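You operate a simulated robot arm through the tools that you are given. There is no shell and no other tool. Be economical: measure what you need, move in short steps, check, and stop when the job is done.

You are at the controls of a simulated two-armed robot. One attempt, no reset.

JOB
Pick up the grey roller from the top of the wide trolley with one hand, pass it to the other hand and put it on the bottom shelf of the wide trolley. Take the small box from the top of the wide trolley and put it on the top of the tooling bench. Stack the carton labelled "Fittings" from the top of the dark table on top of the carton that says "End caps". Put the black coil on the top of the dark table away on the coil shelf. Fetch the black block and set it on top of the grey tape. Take the mesh disc from the lower shelf of the blue shelving and leave it on top of the yellow tape. Any order will do. Set down upright: grey roller.

It is judged by the outcome, as a careful person would: the job done as asked, and still so three seconds after it is handed in. It fails if anything else is knocked over, pushed out of place, dropped, spilled or broken. Lids that push on must go on centred and level and be pressed home; caps that screw on are set level and turned clockwise until they are tight.

ROBOT AND FRAMES
Two 6-joint arms with two-finger parallel grippers on one trunk, on a base that drives. Base frame: it is fixed to the floor where the robot stands at the start and does not move with it; the origin is under the middle of the robot, x ahead of it, y to its left, z up; the surface under the hand at the start is at about z = 0.739. Readings come in m, degrees, newtons and seconds.
The left shoulder is at the start at [-0.102, 0.177, 0.758], the right one opposite. With the tool pointing down near the work surface each hand reaches from about 0.1 to 0.7 m from the robot's upright axis, wherever it stands, measured 20 degrees to its own side. Places, roughly: black block (5x5x4 cm) [-0.1, 7.5, 1.2]; black coil (7x6x5 cm) [1.1, 2.3, 0.8]; bottom shelf of the wide trolley [0.7, 0.3, 0.3]; carton [1, 2, 0.75]; coil shelf (25x19 cm) [-1.52, 3.2, 0.86]; grey roller (5x5x9 cm) [0.5, 0, 0.8]; grey tape (11x11x5 cm) [0.2, 7.4, 1.2]; mesh disc [-0.25, 7.5, 0.5]; small box [0.5, 0.25, 0.75]; top of the tooling bench (113x26 cm) [-0.02, 4.02, 0.86]; yellow tape (11x11x5 cm) [0, 7.4, 1.2]. Payload 1.57 kg a hand.
Tool frame (each hand has its own): the origin (TCP) lies between the finger pads and is the grasp point; the fingertips stand 0.03 m ahead of it; z points along the fingers, y is the line along which they close. Largest opening 0.08 m; finger width 0.017, thickness 0.012; the body of the gripper, 0.04 by 0.082 m, starts 0.08 m behind the TCP.
Orientation is told as [roll, pitch, yaw] about the base's x, y, z axes, in that order, counted from this pose: with the fingers straight down and closing along the base's y, the tool's x points along the base's -x, its y along +y and its z along -z.

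CONTROLS
- The arms move only by the tool servo_tool. It takes "left_steps", "right_steps" or both (then of equal length, played together; a hand with none holds still); each is a list that holds one entry, the list of rows, each a list of 7 numbers: the shift along the tool's x, y, z in m, then the turn, a rotation vector about the tool's x, y, z in degrees, then the opening in per cent of the stroke, from 0 (shut) to 100 (fully open). In form: [[[dx, dy, dz, ax, ay, az, fingers], ...]]. A call has 1 to 20 rows; each row shifts and turns the commanded pose from where the row before left it, along the tool's axes as they then stand. Each row takes 0.2 s and may step no farther than 0.05 m and 8.6 degrees from the row before; otherwise, or with a gripper value out of range, the whole call is refused. Where a pose cannot be reached the arm comes as near as it can. A force on the tool above 40 N (or 10 N above the force at the start of the call, whichever is more), or a blocked arm, ends the call early, and 0.2 s more pass. Each finger travels about 0.072 m/s and halts on what it meets, pressing with about 33 N; the grip force reading is that of the motor and also rises with nothing between the fingers. The clock runs only during rows and for 0.2 s after the last one: add rows that do not move to give the fingers time. It gives the time, the measured TCP pose, the force on the tool (base axes), the opening and the grip force at its end, in the units of the frame above (readings bear some noise), with the torque about the TCP (base axes, N m) and any sound that the robot's microphone picked up.
- Cameras (640 x 400 px; columns grow to the right, rows downward): "scene" is now at [0.0328, 0.0281, 1.4786]; the picture's right is [0.36, -0.93, 0.00], its down [-0.71, -0.28, -0.65] and it looks along [0.60, 0.24, -0.76] (base axes); focal length 281 px, centre (320, 200). "left" rides on the left gripper at [0.072, 0.007, -0.122] in its tool frame; the picture's right is [-0.09, 1.00, 0.00], its down [-0.84, -0.08, -0.54] and it looks along [-0.54, -0.05, 0.84] (tool axes); focal length 238 px, centre (320, 200). "right" rides on the right gripper at [0.072, -0.007, -0.122] in its tool frame; the picture's right is [0.09, 1.00, 0.00], its down [-0.84, 0.08, -0.54] and it looks along [-0.54, 0.05, 0.84] (tool axes); focal length 238 px, centre (320, 200). There is no depth. A picture from a camera that has moved, and an enlarged one, comes with that camera's place and axes in the base frame and with its lens.
- grab_frame(camera): a new picture of that camera. The clock stands still meanwhile.
- raise_lower(by): slides the trunk up (or, below 0, down) by that many m; the arms and the scene camera ride with it, the base frame stays. It gives what a move gives, with no picture.
- base_move(legs): drives the robot by 1 to 6 legs, each [ahead, left, turn to the left] in m, m and degrees, along the robot's own axes; the way and the turn of a leg run together, so that a leg with both is an arc; at most 1.5 m and 180 degrees a leg. The arms and the cameras ride along, it lands a little off, and it stops where it bumps. It gives what a move gives.
- aim_head(pan, tilt): turns the head with the scene camera to pan (to the left, within 143 degrees either way) and tilt (down, from -29 to 69), counted from straight ahead of the robot. It gives what a move gives.
- zoom(camera, box): a new picture of the part [left, top, right, bottom] of that camera's present view, enlarged. The clock stands still meanwhile.
- finish_job(): hands the job in; it is judged then, once.

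Work in short steps. Places have to be worked out from the pictures, the camera data and where the tool is seen: move nearer, look again, correct. Check each grasp and each placing, and mend what went wrong. You have 196 turns and 192 pictures in all, those below and enlarged ones among them. Open the grippers and draw the arms clear of the work before you hand the job in, unless the task says otherwise; then end with one line.

The tools are called as name(argument=value, ...) on one line, values as JSON. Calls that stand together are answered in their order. servo_tool: Moves the arms, as the interface text tells. Its arguments: {"type":"object","properties":{"left_steps":{"type":"array","items":{"type":"array","items":{"type":"array","items":{"type":"number"}}}},"right_steps":{"type":"array","items":{"type":"array","items":{"type":"array","items":{"type":"number"}}}}},"required":[]} The other tools are called the same way: raise_lower (by) slides the trunk up or down; base_move (legs) drives the base; aim_head (pan, tilt) turns the head that bears the scene camera; grab_frame (camera) takes a picture; zoom (camera, box) takes an enlarged picture of a part of a camera's view; finish_job () hands the job in.

At the start:

```text
time_s: 0.0
left_position: [0.297, 0.3537, 1.0346]
left_tool_rot: [0.0, 0.0, 0.0]
left_ft_force: [0.8, -0.4, 0.7]
left_torque: [-0.02, -0.04, -0.01]
left_gripper_width: 0.0799
left_gripper_force: 0.2
right_position: [0.3462, 0.0529, 0.9832]
right_tool_rot: [0.0, 0.0, 0.0]
right_ft_force: [0.8, 0.0, 0.2]
right_torque: [-0.02, 0.0, 0.0]
right_gripper_width: 0.0802
right_gripper_force: 0.0
trunk travel left (down, up): [-0.2, 0.128]
robot x, y, heading: [0.0003, 0.0022, 0.1]
head pan, tilt: [21.3, 49.5]
```

scene: 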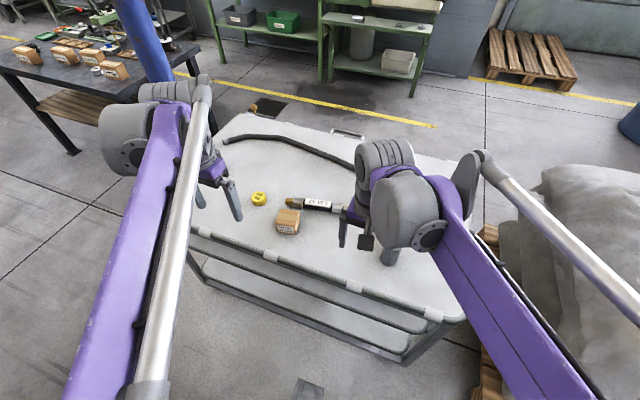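
right: 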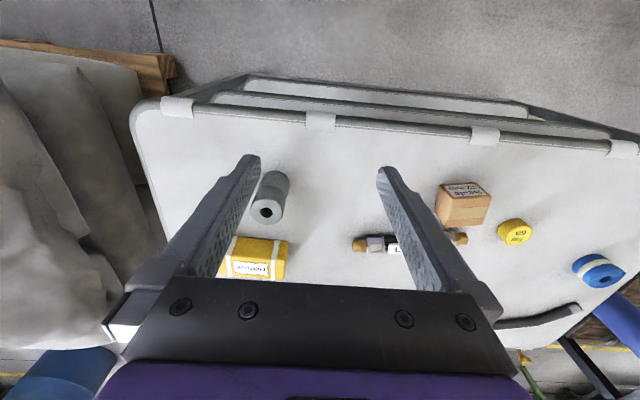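
left: 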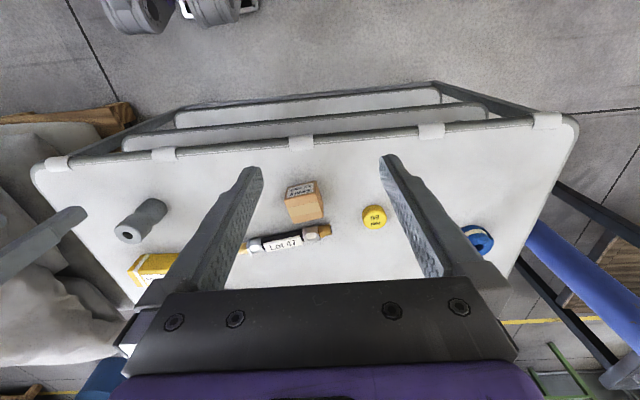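

I'll start by looking closer at the trolley objects and at the surroundings.

zoom(camera="left", box=[100, 80, 500, 330])

zoom(camera="scene", box=[160, 90, 480, 290])

zoom(camera="scene", box=[0, 0, 220, 138])

```text
1.60 times, centred on (300, 205) of left
camera zoom: at [0.2265, 0.3617, 1.1575], right [0.09, 1.0, 0.0], down [0.84, -0.08, 0.54], along [0.54, -0.05, -0.84], focal length 381 px, centre (352, 192)
```

zoom: 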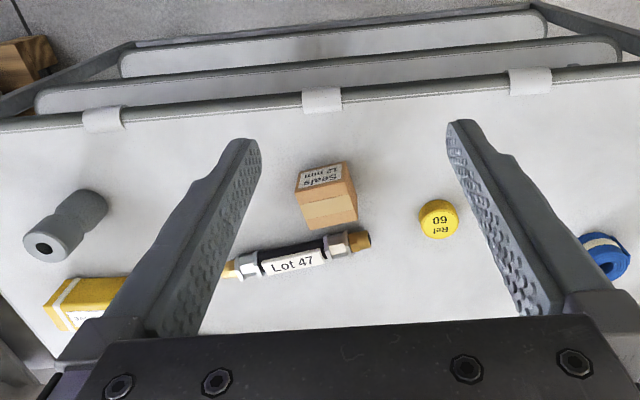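

```text
2.00 times, centred on (320, 190) of scene
camera zoom: at [0.0328, 0.0281, 1.4786], right [0.36, -0.93, 0.0], down [-0.71, -0.28, -0.65], along [0.6, 0.24, -0.76], focal length 562 px, centre (320, 220)
```

zoom: 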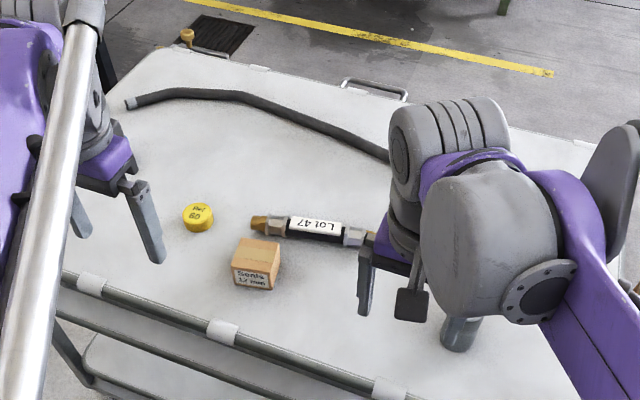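

```text
2.90 times, centred on (110, 69) of scene
camera zoom: at [0.0328, 0.0281, 1.4786], right [0.36, -0.93, 0.0], down [-0.71, -0.28, -0.65], along [0.6, 0.24, -0.76], focal length 815 px, centre (929, 580)
```

zoom: 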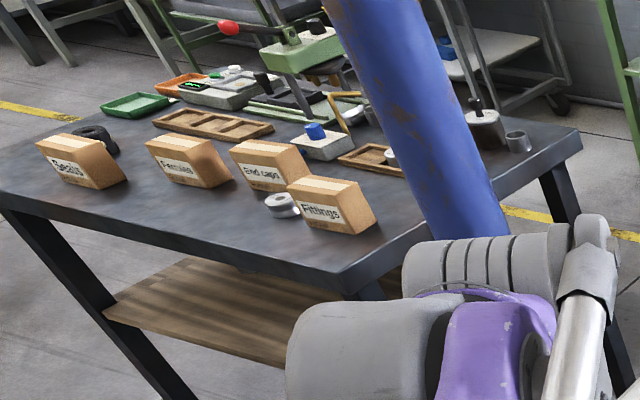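

The roller looks upright at about (0.480, -0.013), top at z≈0.83, from both wrist views. I'll bring the right hand above it and turn it 90° so it closes along x.

servo_tool(right_steps=[[[-0.0335, -0.0165, 0, 0, 0, 0, 100], [-0.0335, -0.0165, 0, 0, 0, 0, 100], [-0.0335, -0.0165, 0, 0, 0, 0, 100], [-0.0335, -0.0165, 0, 0, 0, 0, 100], [0, 0, 0, 0, 0, -8.18, 100], [0, 0, 0, 0, 0, -8.18, 100], [0, 0, 0, 0, 0, -8.18, 100], [0, 0, 0, 0, 0, -8.18, 100], [0, 0, 0, 0, 0, -8.18, 100], [0, 0, 0, 0, 0, -8.18, 100], [0, 0, 0, 0, 0, -8.18, 100], [0, 0, 0, 0, 0, -8.18, 100], [0, 0, 0, 0, 0, -8.18, 100], [0, 0, 0, 0, 0, -8.18, 100], [0, 0, 0, 0, 0, -8.2, 100], [0, 0, 0, 0, 0, 0, 100], [0, 0, 0, 0, 0, 0, 100]]])

grab_frame(camera="right")

```text
time_s: 3.6
left_position: [0.2979, 0.355, 1.0348]
left_tool_rot: [0.0, 0.0, 0.0]
left_ft_force: [-0.9, 0.3, 0.5]
left_torque: [0.0, 0.03, -0.01]
left_gripper_width: 0.0802
left_gripper_force: 0.1
right_position: [0.4797, -0.0131, 0.9834]
right_tool_rot: [0.1, 0.0, 90.2]
right_ft_force: [0.3, -0.4, -0.7]
right_torque: [0.03, 0.0, -0.03]
right_gripper_width: 0.08
right_gripper_force: 0.0
trunk travel left (down, up): [-0.2, 0.128]
robot x, y, heading: [-0.0015, -0.0036, -0.1]
head pan, tilt: [21.3, 49.5]
```

```text
185 pictures are left
camera right: at [0.4875, -0.0852, 1.1057], right [-1.0, -0.09, 0.0], down [-0.08, 0.84, 0.54], along [-0.05, 0.54, -0.84], focal length 238 px, centre (320, 200)
```

right: 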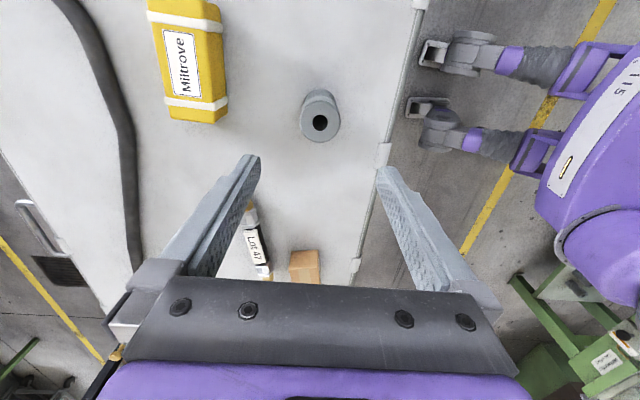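

The roller is confirmed at (0.481, -0.013). I descend to grip near its top and close.

servo_tool(right_steps=[[[0, 0, 0.045, 0, 0, 0, 100], [0, 0, 0.045, 0, 0, 0, 100], [0, 0, 0.04, 0, 0, 0, 100], [0, 0, 0.03, 0, 0, 0, 100], [0, 0, 0.018, 0, 0, 0, 100], [0, 0, 0, 0, 0, 0, 100], [0, 0, 0, 0, 0, 0, 50], [0, 0, 0, 0, 0, 0, 30], [0, 0, 0, 0, 0, 0, 30], [0, 0, 0, 0, 0, 0, 0], [0, 0, 0, 0, 0, 0, 0], [0, 0, 0, 0, 0, 0, 0]]])

grab_frame(camera="right")

```text
time_s: 6.2
left_position: [0.2969, 0.3553, 1.037]
left_tool_rot: [0.0, 0.0, 0.1]
left_ft_force: [0.1, 0.2, -0.1]
left_torque: [-0.03, 0.0, 0.03]
left_gripper_width: 0.0801
left_gripper_force: 0.0
right_position: [0.4809, -0.0145, 0.8064]
right_tool_rot: [0.0, -0.1, 90.0]
right_ft_force: [0.1, -0.2, -0.7]
right_torque: [0.03, 0.01, 0.0]
right_gripper_width: 0.0461
right_gripper_force: 33.3
trunk travel left (down, up): [-0.2, 0.128]
robot x, y, heading: [0.0018, 0.0007, -0.2]
head pan, tilt: [21.3, 49.5]
```

```text
184 pictures are left
camera right: at [0.4888, -0.085, 0.929], right [-1.0, -0.09, 0.0], down [-0.08, 0.84, 0.54], along [-0.05, 0.54, -0.84], focal length 238 px, centre (320, 200)
```

right: 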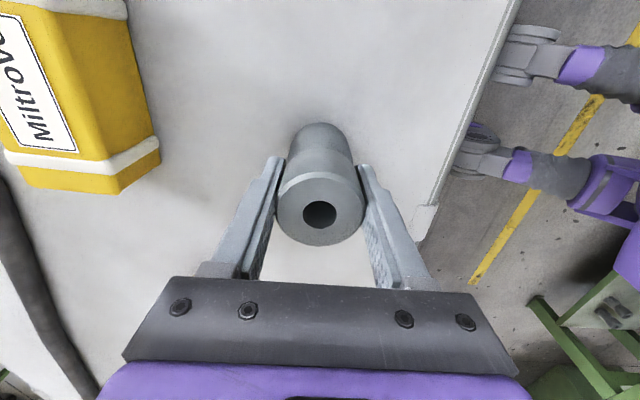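

Gripped at 46 mm width. I lift the roller and move it toward the middle, while tilting the left hand to point forward.

servo_tool(right_steps=[[[0, 0, -0.04, 0, 0, 0, 0], [0, 0, -0.045, 0, 0, 0, 0], [0, 0, -0.045, 0, 0, 0, 0], [0, 0, -0.04, 0, 0, 0, 0], [-0.04, 0.02, 0, 0, 0, 0, 0], [-0.04, 0.02, 0, 0, 0, 0, 0], [-0.02, 0.02, 0, 0, 0, 0, 0], [0, 0, 0, 0, 0, 0, 0], [0, 0, 0, 0, 0, 0, 0]]], left_steps=[[[0, 0, 0, 0, -8.1, 0, 100], [0, 0, 0, 0, -8.1, 0, 100], [0, 0, 0, 0, -8.1, 0, 100], [0, 0, 0, 0, -8.1, 0, 100], [0, 0, 0, 0, -8.1, 0, 100], [0, 0, 0, 0, -8.1, 0, 100], [0, 0, 0, 0, -8.1, 0, 100], [0, 0, 0, 0, -8.3, 0, 100], [0, 0, 0, 0, 0, 0, 100]]])

grab_frame(camera="left")

grab_frame(camera="scene")

```text
time_s: 8.4
left_position: [0.3291, 0.3285, 1.042]
left_tool_rot: [-2.7, -65.1, -4.0]
left_ft_force: [0.6, 0.3, -0.5]
left_torque: [0.01, 0.01, 0.01]
left_gripper_width: 0.08
left_gripper_force: 0.0
right_position: [0.42, 0.0861, 0.9769]
right_tool_rot: [-0.1, 0.0, 90.0]
right_ft_force: [-0.3, 0.1, -2.0]
right_torque: [-0.01, 0.03, 0.0]
right_gripper_width: 0.0463
right_gripper_force: 33.3
trunk travel left (down, up): [-0.2, 0.128]
robot x, y, heading: [0.0005, -0.0001, 0.1]
head pan, tilt: [21.3, 49.5]
stopped in row 9 (left hand): the arm was blocked; the commanded pose is now the measured one
```

```text
183 pictures are left
camera left: at [0.191, 0.35, 1.0279], right [0.15, 0.99, 0.06], down [-0.15, -0.04, 0.99], along [0.98, -0.16, 0.14], focal length 238 px, centre (320, 200)
```

left: 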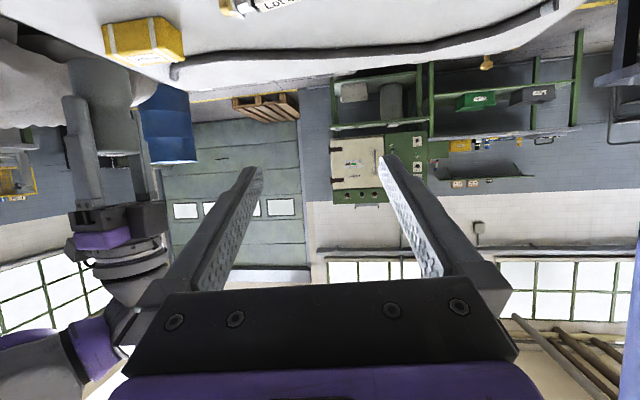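

```text
182 pictures are left
camera scene: at [0.033, 0.0281, 1.4786], right [0.36, -0.93, 0.0], down [-0.71, -0.28, -0.65], along [0.6, 0.24, -0.76], focal length 281 px, centre (320, 200)
```

scene: 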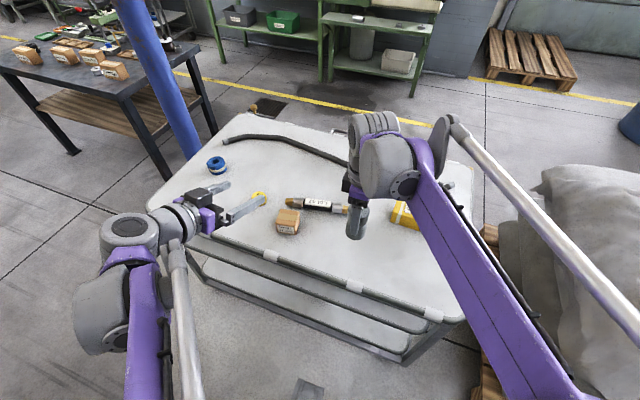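

The left arm reached its limit that close in; I'll do the handover farther out, near (0.53, 0.13). First I move both hands there, with the left behind and to the side.

servo_tool(right_steps=[[[-0.011, -0.027, 0, 0, 0, 0, 0], [-0.011, -0.027, 0, 0, 0, 0, 0], [-0.011, -0.028, 0, 0, 0, 0, 0], [-0.011, -0.028, 0, 0, 0, 0, 0], [0, 0, 0, 0, 0, 0, 0], [0, 0, 0, 0, 0, 0, 0]]], left_steps=[[[0.013, -0.02, 0.031, 0, 0, 0, 100], [0.013, -0.02, 0.031, 0, 0, 0, 100], [0.013, -0.02, 0.031, 0, 0, 0, 100], [0.013, -0.02, 0.031, 0, 0, 0, 100], [0, 0, 0, -6.3, 0, -1.7, 100], [0, 0, 0, 0, 0, 0, 100]]])

grab_frame(camera="left")

```text
time_s: 9.8
left_position: [0.41, 0.2379, 0.9452]
left_tool_rot: [-0.1, -65.1, 0.2]
left_ft_force: [0.5, -0.4, -0.2]
left_torque: [0.03, 0.02, 0.02]
left_gripper_width: 0.0802
left_gripper_force: 0.0
right_position: [0.5295, 0.1304, 0.9747]
right_tool_rot: [0.0, 0.0, 90.0]
right_ft_force: [0.2, -0.1, -1.3]
right_torque: [0.0, 0.05, 0.02]
right_gripper_width: 0.0461
right_gripper_force: 33.4
trunk travel left (down, up): [-0.2, 0.128]
robot x, y, heading: [0.0023, 0.0009, -0.2]
head pan, tilt: [21.3, 49.5]
```

```text
181 pictures are left
camera left: at [0.2715, 0.2433, 0.9307], right [0.04, 1.0, 0.08], down [-0.14, -0.08, 0.99], along [0.99, -0.05, 0.14], focal length 238 px, centre (320, 200)
```

left: 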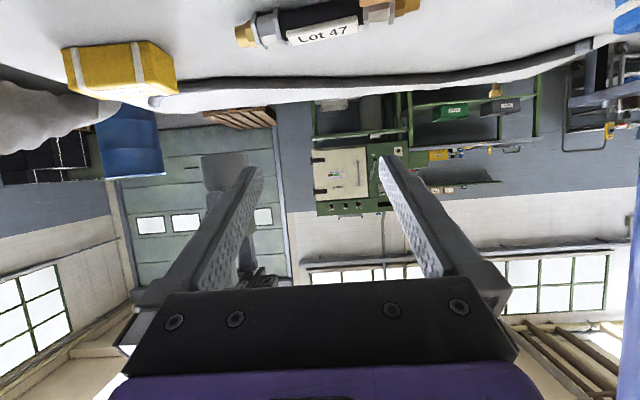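

Now slide the left hand sideways in line with the roller, and check before moving forward.

servo_tool(left_steps=[[[0, -0.036, 0, 0, 0, 0, 100], [0, -0.036, 0, 0, 0, 0, 100], [0, -0.0355, 0, 0, 0, 0, 100], [0, 0, 0, 0, 0, 0, 100]]])

grab_frame(camera="left")

```text
time_s: 10.8
left_position: [0.4107, 0.1283, 0.9441]
left_tool_rot: [-0.1, -65.1, 0.1]
left_ft_force: [0.3, 0.4, 0.5]
left_torque: [0.0, 0.02, -0.01]
left_gripper_width: 0.0801
left_gripper_force: 0.1
right_position: [0.5308, 0.1296, 0.9752]
right_tool_rot: [-0.1, 0.0, 90.0]
right_ft_force: [0.6, 0.5, -2.2]
right_torque: [0.02, -0.01, -0.04]
right_gripper_width: 0.0462
right_gripper_force: 33.3
trunk travel left (down, up): [-0.2, 0.128]
robot x, y, heading: [0.0001, -0.0011, 0.1]
head pan, tilt: [21.3, 49.5]
```

```text
180 pictures are left
camera left: at [0.2707, 0.134, 0.9309], right [0.04, 1.0, 0.08], down [-0.14, -0.08, 0.99], along [0.99, -0.05, 0.14], focal length 238 px, centre (320, 200)
```

left: 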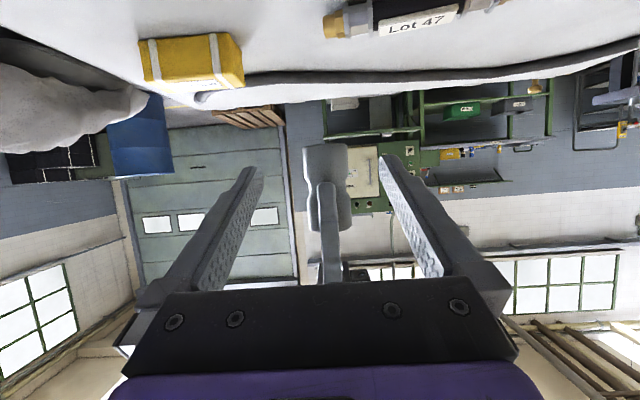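

The roller sits centred between the left fingers with the right finger above. I advance, then close the left hand.

servo_tool(left_steps=[[[-0.0142, 0, 0.0375, 0, 0, 0, 100], [-0.0142, 0, 0.0375, 0, 0, 0, 100], [-0.0142, 0, 0.0375, 0, 0, 0, 100], [0, 0, 0, 0, 0, 0, 100], [0, 0, 0, 0, 0, 0, 70], [0, 0, 0, 0, 0, 0, 60], [0, 0, 0, 0, 0, 0, 30], [0, 0, 0, 0, 0, 0, 0], [0, 0, 0, 0, 0, 0, 0]]])

grab_frame(camera="left")

```text
time_s: 12.8
left_position: [0.5313, 0.1295, 0.9366]
left_tool_rot: [0.0, -65.2, 0.0]
left_ft_force: [7.5, 16.8, 0.2]
left_torque: [-0.28, 0.24, -0.15]
left_gripper_width: 0.0461
left_gripper_force: 33.1
right_position: [0.5295, 0.1279, 0.976]
right_tool_rot: [0.0, 0.1, 90.0]
right_ft_force: [-8.0, -16.6, -1.3]
right_torque: [-0.38, 0.04, 0.15]
right_gripper_width: 0.0458
right_gripper_force: 32.9
trunk travel left (down, up): [-0.2, 0.128]
robot x, y, heading: [0.0005, 0.0006, 0.3]
head pan, tilt: [21.3, 49.5]
```

```text
179 pictures are left
camera left: at [0.3911, 0.1353, 0.9223], right [0.04, 1.0, 0.08], down [-0.14, -0.08, 0.99], along [0.99, -0.05, 0.13], focal length 238 px, centre (320, 200)
```

left: 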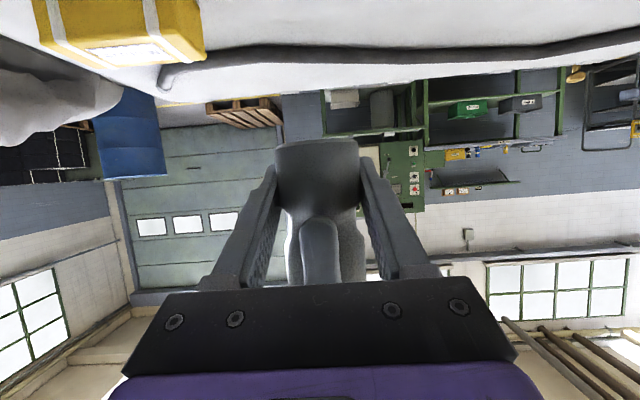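

Both hands hold it. I open the right hand and lift it clear.

servo_tool(right_steps=[[[0, 0, 0, 0, 0, 0, 30], [0, 0, 0, 0, 0, 0, 80], [0, 0, 0, 0, 0, 0, 100], [0, 0, 0, 0, 0, 0, 100], [0, 0, -0.04, 0, 0, 0, 100], [0, 0, -0.04, 0, 0, 0, 100], [0, 0, -0.02, 0, 0, 0, 100], [0.05, 0, 0, 0, 0, 0, 100], [0.05, 0, 0, 0, 0, 0, 100], [0.05, 0, 0, 0, 0, 0, 100], [0, 0, 0, 0, 0, 0, 100]]])

grab_frame(camera="right")

grab_frame(camera="left")

```text
time_s: 14.3
left_position: [0.5285, 0.1272, 0.9366]
left_tool_rot: [-0.2, -65.1, 0.1]
left_ft_force: [-12.4, -2.1, -9.3]
left_torque: [0.2, -1.38, 0.02]
left_gripper_width: 0.0462
left_gripper_force: 32.9
right_position: [0.5179, 0.1207, 1.0289]
right_tool_rot: [-0.7, -0.1, 89.9]
right_ft_force: [13.0, 2.1, 9.4]
right_torque: [0.01, 0.1, -0.06]
right_gripper_width: 0.0688
right_gripper_force: 0.1
right hand out of reach, approached as far as the arm can: row 5, 6, 7
trunk travel left (down, up): [-0.2, 0.128]
robot x, y, heading: [-0.0036, -0.0006, -0.1]
head pan, tilt: [21.3, 49.5]
stopped in row 7 (right hand): the force on the tool passed its limit at 46 N (the readings are from after the stop); the commanded pose is now the measured one
```

```text
178 pictures are left
camera right: at [0.5239, 0.0486, 1.1526], right [-1.0, -0.09, -0.01], down [-0.08, 0.84, 0.54], along [-0.04, 0.54, -0.84], focal length 238 px, centre (320, 200)
```

right: 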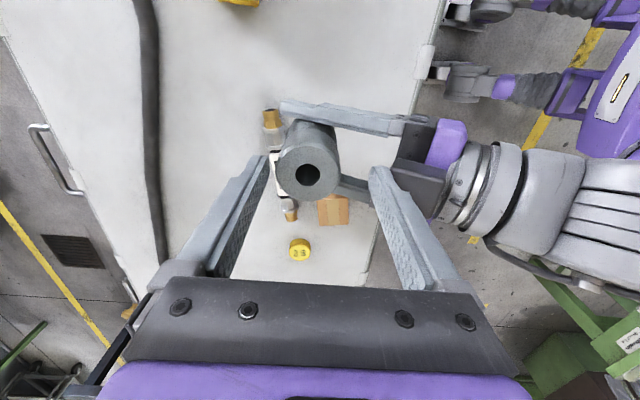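

```text
177 pictures are left
camera left: at [0.3893, 0.1338, 0.9221], right [0.04, 1.0, 0.08], down [-0.14, -0.08, 0.99], along [0.99, -0.05, 0.14], focal length 238 px, centre (320, 200)
```

left: 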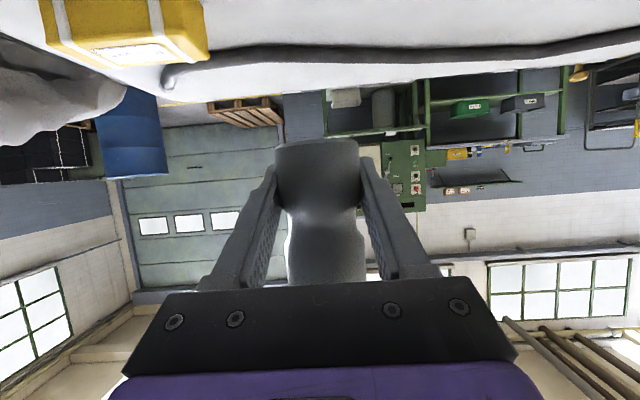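

The right hand hit its reach limit and its outer finger touches the roller, but its tips are already at the roller's top. I nudge it +x and lower the left hand clear.

servo_tool(right_steps=[[[0, -0.01, 0, 0, 0, 0, 100], [0, 0, 0, 0, 0, 0, 100], [0, 0, 0, 0, 0, 0, 100], [0, 0, 0, 0, 0, 0, 100]]], left_steps=[[[0, 0, 0, 0, 0, 0, 0], [0.0226, 0, 0.0105, 0, 0, 0, 0], [0.0226, 0, 0.0105, 0, 0, 0, 0], [0, 0, 0, 0, 0, 0, 0]]])

```text
time_s: 15.3
left_position: [0.5297, 0.1277, 0.8886]
left_tool_rot: [-0.1, -65.3, 0.0]
left_ft_force: [0.4, 0.1, 0.1]
left_torque: [-0.01, -0.02, 0.02]
left_gripper_width: 0.0459
left_gripper_force: 32.8
right_position: [0.5167, 0.1209, 1.0299]
right_tool_rot: [-0.7, -0.1, 89.9]
right_ft_force: [-0.1, -0.1, -0.5]
right_torque: [-0.02, -0.03, 0.0]
right_gripper_width: 0.0804
right_gripper_force: 0.0
right hand out of reach, approached as far as the arm can: row 1
trunk travel left (down, up): [-0.2, 0.128]
robot x, y, heading: [0.0036, -0.0001, -0.0]
head pan, tilt: [21.3, 49.5]
```

Clear of contact. Now the right hand goes away to the right and back to yaw 0.

servo_tool(right_steps=[[[0.048, 0, 0, 0, 0, 0, 100], [0.048, 0, 0, 0, 0, 0, 100], [0.048, 0, 0, 0, 0, 0, 100], [0.03, 0.03, 0, 0, 0, 0, 100], [0.03, 0.03, 0, 0, 0, 0, 100], [0, 0.04, 0, 0, 0, 0, 100], [0, 0.04, 0, 0, 0, 0, 100], [0, 0, 0, 0, 0, 8.2, 100], [0, 0, 0, 0, 0, 8.2, 100], [0, 0, 0, 0, 0, 8.2, 100], [0, 0, 0, 0, 0, 8.2, 100], [0, 0, 0, 0, 0, 8.2, 100], [0, 0, 0, 0, 0, 8.2, 100], [0, 0, 0, 0, 0, 8.2, 100], [0, 0, 0, 0, 0, 8.2, 100], [0, 0, 0, 0, 0, 8.2, 100], [0, 0, 0, 0, 0, 8.2, 100], [0, 0, 0, 0, 0, 8.2, 100]]])

grab_frame(camera="scene")

grab_frame(camera="left")

```text
time_s: 19.1
left_position: [0.5288, 0.1277, 0.888]
left_tool_rot: [-0.1, -65.3, -0.1]
left_ft_force: [0.8, 0.1, -0.1]
left_torque: [0.0, 0.0, 0.0]
left_gripper_width: 0.0459
left_gripper_force: 33.8
right_position: [0.3763, -0.0821, 1.0292]
right_tool_rot: [0.0, -0.6, -0.6]
right_ft_force: [-0.1, 0.8, -0.1]
right_torque: [-0.01, 0.01, 0.02]
right_gripper_width: 0.0798
right_gripper_force: 0.2
trunk travel left (down, up): [-0.2, 0.128]
robot x, y, heading: [-0.002, 0.0028, -0.2]
head pan, tilt: [21.3, 49.5]
```

```text
176 pictures are left
camera scene: at [0.0329, 0.0281, 1.4786], right [0.36, -0.93, 0.0], down [-0.71, -0.28, -0.65], along [0.6, 0.24, -0.76], focal length 281 px, centre (320, 200)
```

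scene: 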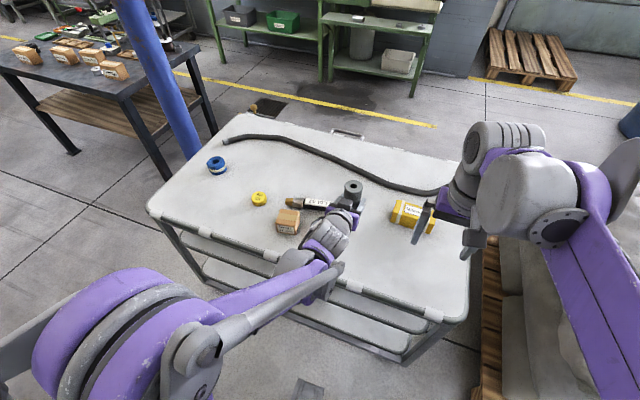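

```text
175 pictures are left
camera left: at [0.3897, 0.1338, 0.8732], right [0.04, 1.0, 0.08], down [-0.14, -0.08, 0.99], along [0.99, -0.05, 0.14], focal length 238 px, centre (320, 200)
```

left: 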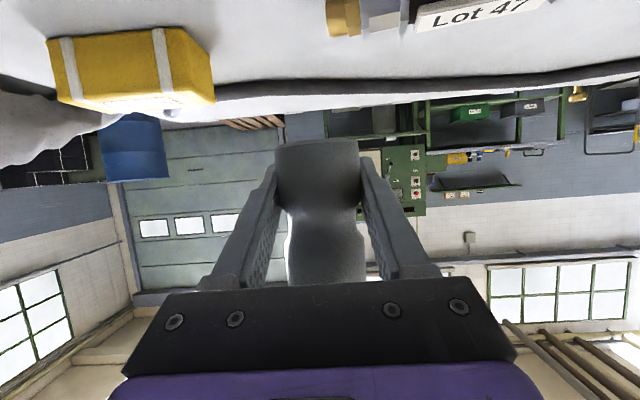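

Roller held well and upright. Before backing up to reach the bottom shelf, I check what's behind the robot.

aim_head(pan=143, tilt=35)

grab_frame(camera="scene")

aim_head(pan=70, tilt=25)

grab_frame(camera="scene")

```text
time_s: 21.1
left_position: [0.5303, 0.127, 0.8879]
left_tool_rot: [-0.1, -65.3, 0.0]
left_ft_force: [-0.3, -1.7, -1.0]
left_torque: [0.0, -0.02, 0.0]
left_gripper_width: 0.046
left_gripper_force: 33.2
right_position: [0.3773, -0.0818, 1.0291]
right_tool_rot: [0.1, -0.6, -0.2]
right_ft_force: [-0.3, 1.0, -0.6]
right_torque: [0.03, -0.02, -0.03]
right_gripper_width: 0.0801
right_gripper_force: 0.0
trunk travel left (down, up): [-0.2, 0.128]
robot x, y, heading: [0.0003, -0.0003, 0.1]
head pan, tilt: [143.0, 35.0]
```

```text
174 pictures are left
camera scene: at [-0.1095, 0.053, 1.4997], right [0.6, 0.8, 0.0], down [0.46, -0.35, -0.82], along [-0.65, 0.49, -0.57], focal length 281 px, centre (320, 200)
```

scene: 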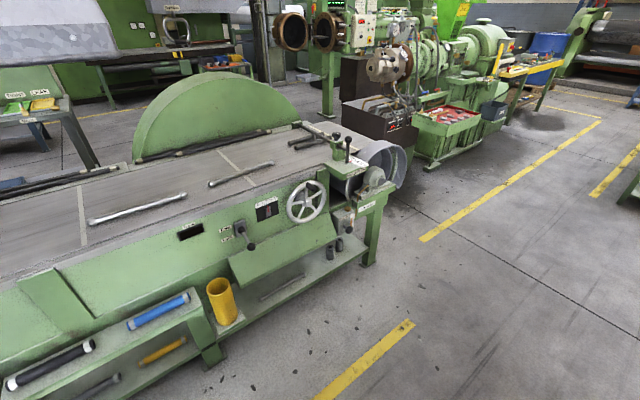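

```text
time_s: 22.6
left_position: [0.5289, 0.1275, 0.8873]
left_tool_rot: [-0.2, -65.3, 0.0]
left_ft_force: [-1.0, 0.4, -0.9]
left_torque: [0.03, 0.02, 0.02]
left_gripper_width: 0.046
left_gripper_force: 33.3
right_position: [0.377, -0.0829, 1.0275]
right_tool_rot: [0.1, -0.6, -0.3]
right_ft_force: [0.6, -0.1, 0.0]
right_torque: [0.01, 0.04, 0.0]
right_gripper_width: 0.08
right_gripper_force: 0.1
trunk travel left (down, up): [-0.2, 0.128]
robot x, y, heading: [0.004, -0.0033, -0.0]
head pan, tilt: [70.0, 25.0]
```

```text
173 pictures are left
camera scene: at [-0.0077, 0.0866, 1.5155], right [0.94, -0.34, 0.0], down [-0.14, -0.4, -0.91], along [0.31, 0.85, -0.42], focal length 281 px, centre (320, 200)
```

scene: 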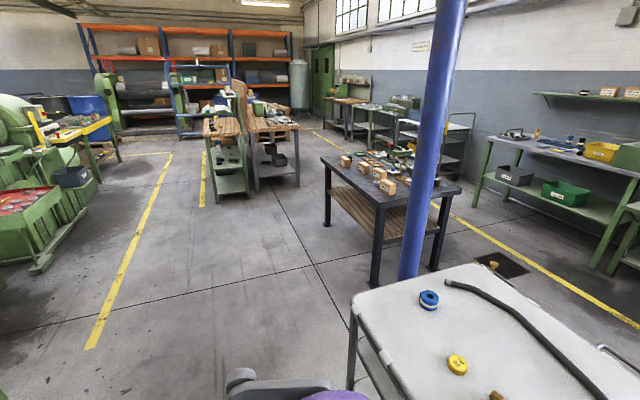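

Machine front is ~1 m behind; a 0.35 m reverse is safe. I do it, then lower the trunk and look at the shelves.

base_move(legs=[[-0.36, 0, 0]])

raise_lower(by=-0.2)

aim_head(pan=10, tilt=50)

grab_frame(camera="scene")

grab_frame(camera="left")

```text
time_s: 24.9
left_position: [0.1738, 0.1281, 0.8872]
left_tool_rot: [-0.1, -65.3, -0.1]
left_ft_force: [-0.3, -0.6, 0.0]
left_torque: [0.0, 0.0, 0.04]
left_gripper_width: 0.0461
left_gripper_force: 32.7
right_position: [0.0214, -0.0827, 1.0287]
right_tool_rot: [0.1, -0.6, -0.4]
right_ft_force: [0.4, 0.9, 0.6]
right_torque: [-0.02, 0.0, 0.02]
right_gripper_width: 0.0803
right_gripper_force: 0.0
trunk travel left (down, up): [-0.2, 0.128]
robot x, y, heading: [-0.3564, 0.0006, 0.3]
head pan, tilt: [70.0, 25.0]
```

```text
time_s: 27.1
left_position: [0.1744, 0.1264, 0.6868]
left_tool_rot: [-0.1, -65.2, -0.2]
left_ft_force: [0.7, 0.2, 0.1]
left_torque: [-0.03, 0.0, 0.0]
left_gripper_width: 0.0462
left_gripper_force: 32.8
right_position: [0.0214, -0.0819, 0.8274]
right_tool_rot: [0.0, -0.7, -0.4]
right_ft_force: [-0.2, 0.6, -0.2]
right_torque: [0.0, 0.0, -0.01]
right_gripper_width: 0.0801
right_gripper_force: 0.2
trunk travel left (down, up): [0.0, 0.328]
robot x, y, heading: [-0.3537, 0.0007, -0.1]
head pan, tilt: [70.0, 25.0]
```

```text
time_s: 28.4
left_position: [0.1743, 0.1269, 0.6876]
left_tool_rot: [-0.1, -65.3, -0.1]
left_ft_force: [-0.2, -0.9, -0.3]
left_torque: [-0.03, 0.01, -0.01]
left_gripper_width: 0.0462
left_gripper_force: 33.2
right_position: [0.0217, -0.0822, 0.8294]
right_tool_rot: [0.1, -0.6, -0.3]
right_ft_force: [-1.1, 0.2, -0.2]
right_torque: [0.01, 0.0, -0.02]
right_gripper_width: 0.0802
right_gripper_force: 0.1
trunk travel left (down, up): [0.0, 0.328]
robot x, y, heading: [-0.3556, -0.0006, -0.2]
head pan, tilt: [10.0, 50.0]
```

```text
172 pictures are left
camera scene: at [-0.2709, 0.0136, 1.2767], right [0.17, -0.98, 0.0], down [-0.75, -0.13, -0.64], along [0.63, 0.11, -0.77], focal length 281 px, centre (320, 200)
```

scene: 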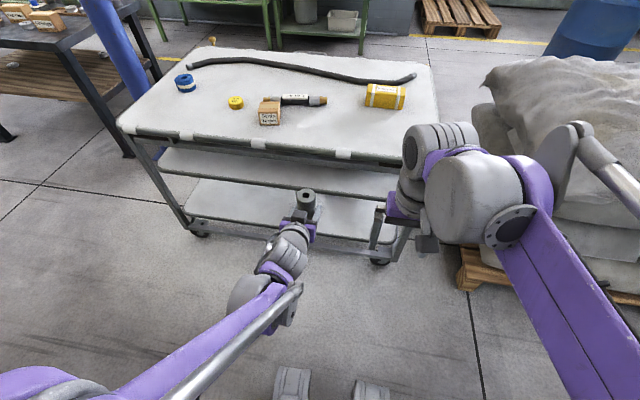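

```text
171 pictures are left
camera left: at [0.0345, 0.1335, 0.6733], right [0.04, 1.0, 0.08], down [-0.14, -0.08, 0.99], along [0.99, -0.05, 0.14], focal length 238 px, centre (320, 200)
```

left: 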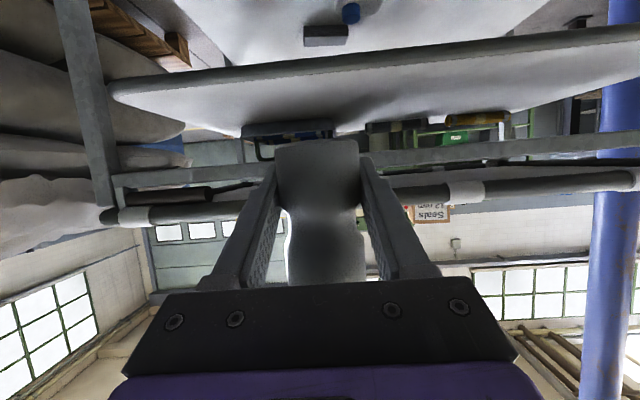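

I see the middle shelf (~z 0.53) and the bottom shelf with something near its back. Let me zoom in on both views.

zoom(camera="scene", box=[110, 110, 430, 280])

zoom(camera="left", box=[80, 0, 400, 200])

```text
2.00 times, centred on (270, 195) of scene
camera zoom: at [-0.2709, 0.0136, 1.2767], right [0.17, -0.98, 0.0], down [-0.75, -0.13, -0.64], along [0.63, 0.11, -0.77], focal length 562 px, centre (420, 210)
```

zoom: 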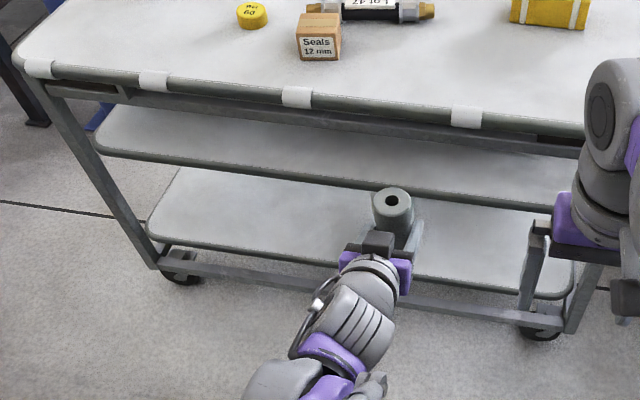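

```text
2.00 times, centred on (240, 100) of left
camera zoom: at [0.0345, 0.1335, 0.6733], right [0.04, 1.0, 0.08], down [-0.14, -0.08, 0.99], along [0.99, -0.05, 0.14], focal length 477 px, centre (480, 400)
```

zoom: 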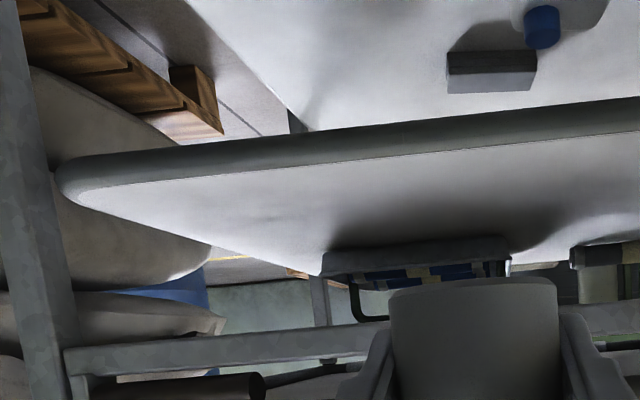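

Bottom shelf front edge is at x≈0.36. I lower the left hand with the roller in front of the shelf and look.

servo_tool(left_steps=[[[0.0377, 0, 0.0177, 0, 0, 0, 0], [0.0377, 0, 0.0177, 0, 0, 0, 0], [0.0377, 0, 0.0177, 0, 0, 0, 0], [0.0377, 0, 0.0177, 0, 0, 0, 0], [0.0377, 0, 0.0177, 0, 0, 0, 0], [0.0377, 0, 0.0177, 0, 0, 0, 0], [0, 0, 0, 0, 0, 0, 0]]])

grab_frame(camera="left")

grab_frame(camera="scene")

```text
time_s: 30.0
left_position: [0.1833, 0.1232, 0.4428]
left_tool_rot: [0.0, -65.2, -0.1]
left_ft_force: [0.5, -0.2, 0.2]
left_torque: [0.0, -0.04, 0.04]
left_gripper_width: 0.0458
left_gripper_force: 33.1
left hand out of reach, approached as far as the arm can: row 6
right_position: [0.0209, -0.0826, 0.8281]
right_tool_rot: [0.1, -0.6, -0.3]
right_ft_force: [-0.5, 0.0, 0.2]
right_torque: [0.0, 0.02, -0.01]
right_gripper_width: 0.0799
right_gripper_force: 0.0
trunk travel left (down, up): [0.0, 0.328]
robot x, y, heading: [-0.3556, 0.0011, -0.3]
head pan, tilt: [10.0, 50.0]
```

```text
168 pictures are left
camera left: at [0.0437, 0.1307, 0.4285], right [0.04, 1.0, 0.08], down [-0.14, -0.08, 0.99], along [0.99, -0.05, 0.14], focal length 238 px, centre (320, 200)
```

left: 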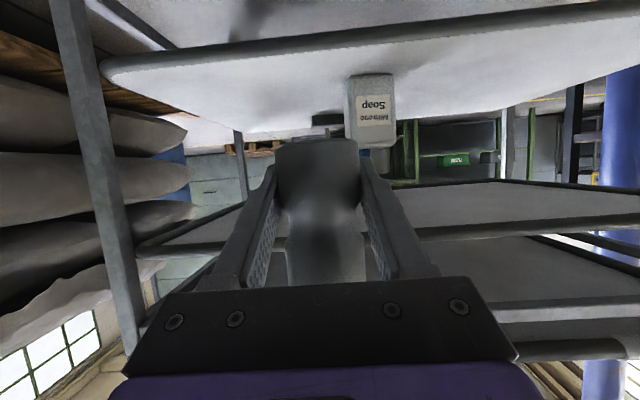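

```text
167 pictures are left
camera scene: at [-0.271, 0.0135, 1.2766], right [0.17, -0.99, 0.0], down [-0.75, -0.13, -0.64], along [0.63, 0.11, -0.77], focal length 281 px, centre (320, 200)
```

scene: 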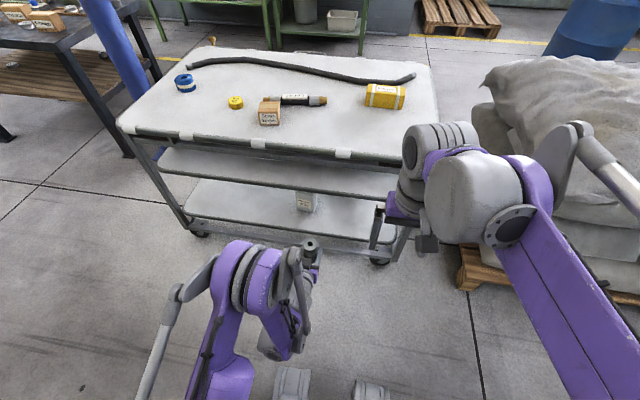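

A soap bottle stands on the bottom shelf around y≈0.2, so I'll place the roller near y≈0.03. I zoom to pin the shelf edge height.

zoom(camera="scene", box=[180, 140, 420, 290])

zoom(camera="left", box=[80, 0, 440, 160])

```text
2.67 times, centred on (300, 215) of scene
camera zoom: at [-0.271, 0.0135, 1.2766], right [0.17, -0.99, 0.0], down [-0.75, -0.13, -0.64], along [0.63, 0.11, -0.77], focal length 750 px, centre (373, 160)
```

zoom: 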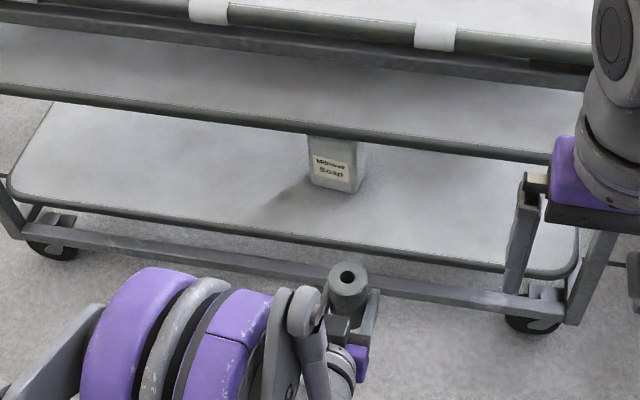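

```text
1.78 times, centred on (260, 80) of left
camera zoom: at [0.0437, 0.1307, 0.4285], right [0.04, 1.0, 0.08], down [-0.14, -0.08, 0.99], along [0.99, -0.05, 0.14], focal length 424 px, centre (427, 413)
```

zoom: 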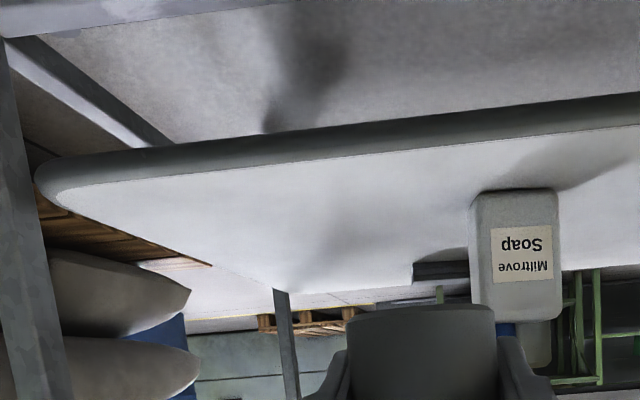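

Triangulating the soap's corner gives shelf z≈0.285, edge x≈0.36. I lower further with a bit more outward extension to stay in reach.

servo_tool(left_steps=[[[0.019, 0, 0.0383, 0, 0, 0, 0], [0.019, 0, 0.0383, 0, 0, 0, 0], [0.019, 0, 0.0383, 0, 0, 0, 0], [0, 0, 0, 0, 0, 0, 0]]])

```text
time_s: 31.0
left_position: [0.2641, 0.1222, 0.3439]
left_tool_rot: [-0.1, -65.4, -0.1]
left_ft_force: [-0.2, 0.0, 0.5]
left_torque: [-0.01, -0.01, 0.0]
left_gripper_width: 0.0461
left_gripper_force: 33.4
right_position: [0.0205, -0.0834, 0.8292]
right_tool_rot: [0.1, -0.5, -0.4]
right_ft_force: [-0.5, 0.3, -0.8]
right_torque: [0.03, 0.01, 0.03]
right_gripper_width: 0.0798
right_gripper_force: 0.1
trunk travel left (down, up): [0.0, 0.328]
robot x, y, heading: [-0.3566, -0.0015, 0.1]
head pan, tilt: [10.0, 50.0]
```

Reached. Now shift right 8.5 cm and drive ahead to bring the roller over the shelf.

base_move(legs=[[0, -0.085, 0], [0.178, 0, 0]])

grab_frame(camera="left")

grab_frame(camera="scene")

```text
time_s: 33.5
left_position: [0.4407, 0.04, 0.3424]
left_tool_rot: [-0.1, -65.1, 0.0]
left_ft_force: [-0.5, 0.4, -0.4]
left_torque: [0.0, 0.02, 0.01]
left_gripper_width: 0.046
left_gripper_force: 33.1
right_position: [0.1989, -0.1662, 0.8282]
right_tool_rot: [0.0, -0.6, -0.2]
right_ft_force: [-0.2, 0.0, -0.7]
right_torque: [0.02, 0.02, -0.02]
right_gripper_width: 0.08
right_gripper_force: 0.0
trunk travel left (down, up): [0.0, 0.328]
robot x, y, heading: [-0.1764, -0.081, -0.1]
head pan, tilt: [10.0, 50.0]
```

```text
164 pictures are left
camera left: at [0.3005, 0.0469, 0.3287], right [0.04, 1.0, 0.08], down [-0.14, -0.08, 0.99], along [0.99, -0.05, 0.14], focal length 238 px, centre (320, 200)
```

left: 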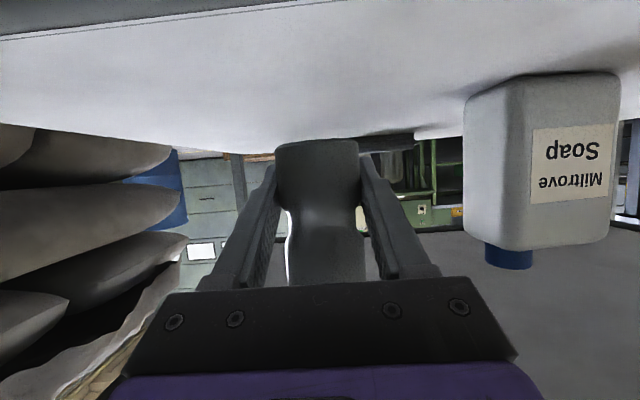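

```text
163 pictures are left
camera scene: at [-0.0938, -0.0708, 1.2766], right [0.17, -0.98, 0.0], down [-0.75, -0.13, -0.64], along [0.63, 0.11, -0.77], focal length 281 px, centre (320, 200)
```

scene: 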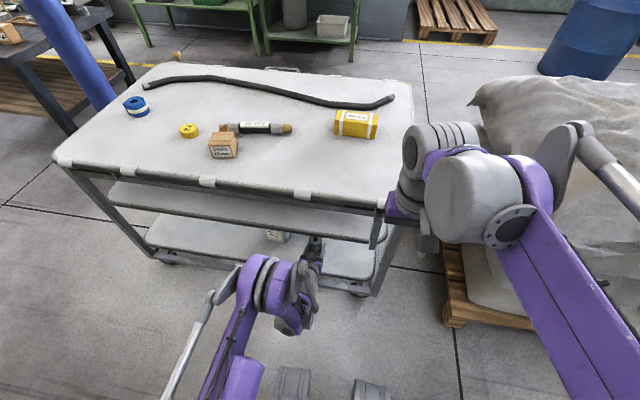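

Roller is over the shelf, clear of the soap. I lower in small steps watching the force.

servo_tool(left_steps=[[[0.0091, 0, 0.0042, 0, 0, 0, 0], [0.0072, 0, 0.0034, 0, 0, 0, 0], [0.0027, 0, 0.0013, 0, 0, 0, 0], [0.0027, 0, 0.0013, 0, 0, 0, 0], [0.0018, 0, 0.0008, 0, 0, 0, 0], [0, 0, 0, 0, 0, 0, 0]]])

zoom(camera="left", box=[220, 60, 460, 210])

```text
time_s: 34.9
left_position: [0.4406, 0.0406, 0.3179]
left_tool_rot: [-0.2, -65.3, 0.0]
left_ft_force: [0.4, -0.2, 0.0]
left_torque: [0.0, -0.02, -0.03]
left_gripper_width: 0.0459
left_gripper_force: 33.5
right_position: [0.1995, -0.1652, 0.8282]
right_tool_rot: [0.1, -0.6, -0.2]
right_ft_force: [-0.5, -0.7, 0.6]
right_torque: [-0.01, -0.01, 0.0]
right_gripper_width: 0.0799
right_gripper_force: 0.1
trunk travel left (down, up): [0.0, 0.328]
robot x, y, heading: [-0.1822, -0.0841, 0.1]
head pan, tilt: [10.0, 50.0]
```

```text
2.67 times, centred on (340, 135) of left
camera zoom: at [0.3006, 0.0472, 0.3028], right [0.04, 1.0, 0.08], down [-0.14, -0.08, 0.99], along [0.99, -0.05, 0.14], focal length 636 px, centre (267, 373)
```

zoom: 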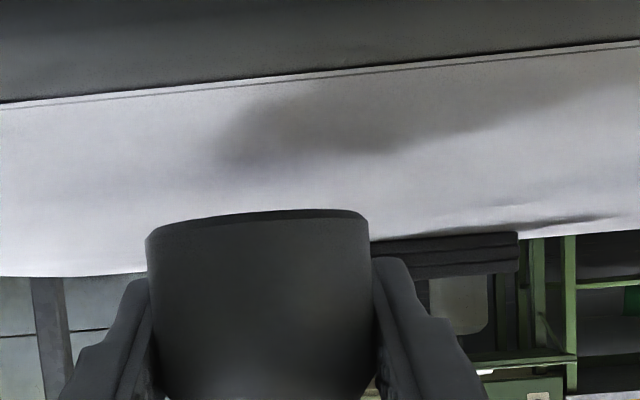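

No contact yet; continue down in 2 mm steps.

servo_tool(left_steps=[[[0.0018, 0, 0.0008, 0, 0, 0, 0], [0.0018, 0, 0.0008, 0, 0, 0, 0], [0.0018, 0, 0.0008, 0, 0, 0, 0], [0.0018, 0, 0.0008, 0, 0, 0, 0], [0, 0, 0, 0, 0, 0, 0]]])

```text
time_s: 36.1
left_position: [0.4401, 0.0404, 0.3091]
left_tool_rot: [-0.1, -65.3, 0.0]
left_ft_force: [-0.1, 0.0, 0.2]
left_torque: [0.03, -0.01, 0.02]
left_gripper_width: 0.0459
left_gripper_force: 33.1
right_position: [0.1987, -0.1658, 0.8283]
right_tool_rot: [0.2, -0.6, -0.3]
right_ft_force: [0.3, 0.3, 0.1]
right_torque: [0.0, -0.02, 0.0]
right_gripper_width: 0.08
right_gripper_force: 0.1
trunk travel left (down, up): [0.0, 0.328]
robot x, y, heading: [-0.1787, -0.0844, 0.1]
head pan, tilt: [10.0, 50.0]
```

servo_tool(left_steps=[[[0.0018, 0, 0.0008, 0, 0, 0, 0], [0.0018, 0, 0.0008, 0, 0, 0, 0], [0.0018, 0, 0.0008, 0, 0, 0, 0], [0, 0, 0, 0, 0, 0, 0]]])

zoom(camera="left", box=[220, 60, 460, 210])

```text
time_s: 37.1
left_position: [0.4404, 0.0406, 0.3064]
left_tool_rot: [-0.1, -65.6, 0.0]
left_ft_force: [7.7, 2.4, 23.9]
left_torque: [0.09, 0.14, -0.01]
left_gripper_width: 0.0463
left_gripper_force: 33.0
right_position: [0.1967, -0.1669, 0.8293]
right_tool_rot: [0.1, -0.7, -0.3]
right_ft_force: [0.2, 0.3, -0.1]
right_torque: [0.03, 0.02, 0.02]
right_gripper_width: 0.08
right_gripper_force: 0.1
trunk travel left (down, up): [0.0, 0.328]
robot x, y, heading: [-0.1775, -0.0835, 0.1]
head pan, tilt: [10.0, 50.0]
```

```text
2.67 times, centred on (340, 135) of left
camera zoom: at [0.3002, 0.0469, 0.2908], right [0.04, 1.0, 0.08], down [-0.15, -0.08, 0.99], along [0.99, -0.05, 0.14], focal length 636 px, centre (267, 373)
```

zoom: 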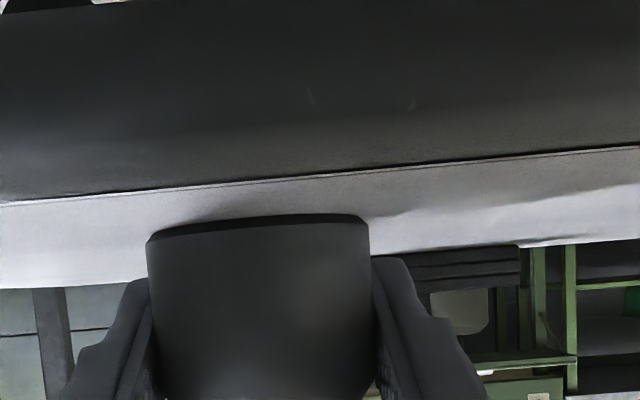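

Contact felt (24 N). I relieve slightly, open, and withdraw along the tool axis.

servo_tool(left_steps=[[[-0.0022, 0, -0.001, 0, 0, 0, 0], [0, 0, 0, 0, 0, 0, 70], [0, 0, 0, 0, 0, 0, 90], [0, 0, 0, 0, 0, 0, 100], [0, 0, 0, 0, 0, 0, 100], [0.005, 0, -0.035, 0, 0, 0, 100], [0.005, 0, -0.035, 0, 0, 0, 100], [0.005, 0, -0.035, 0, 0, 0, 100], [0, 0, 0, 0, 0, 0, 100]]])

grab_frame(camera="left")

```text
time_s: 39.1
left_position: [0.3941, 0.0332, 0.3449]
left_tool_rot: [0.0, -65.2, 0.1]
left_ft_force: [0.4, 0.3, 0.0]
left_torque: [-0.02, -0.03, 0.0]
left_gripper_width: 0.0799
left_gripper_force: 0.1
left hand out of reach, approached as far as the arm can: row 7, 8
right_position: [0.198, -0.1658, 0.829]
right_tool_rot: [0.1, -0.6, -0.3]
right_ft_force: [-1.6, 0.7, 0.1]
right_torque: [-0.02, -0.05, 0.0]
right_gripper_width: 0.08
right_gripper_force: 0.2
trunk travel left (down, up): [0.0, 0.328]
robot x, y, heading: [-0.1783, -0.0866, 0.2]
head pan, tilt: [10.0, 50.0]
```

```text
160 pictures are left
camera left: at [0.2528, 0.0401, 0.3306], right [0.04, 1.0, 0.08], down [-0.14, -0.08, 0.99], along [0.99, -0.05, 0.14], focal length 238 px, centre (320, 200)
```

left: 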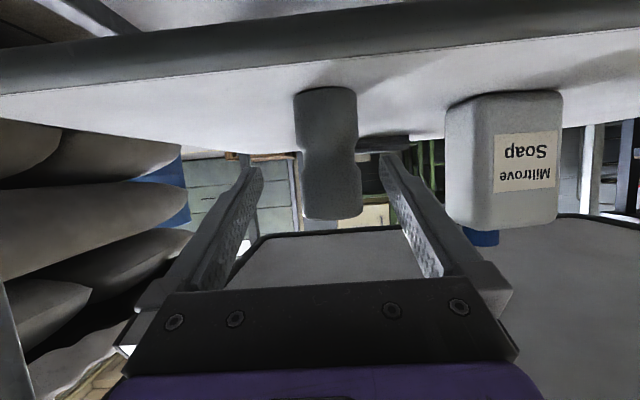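

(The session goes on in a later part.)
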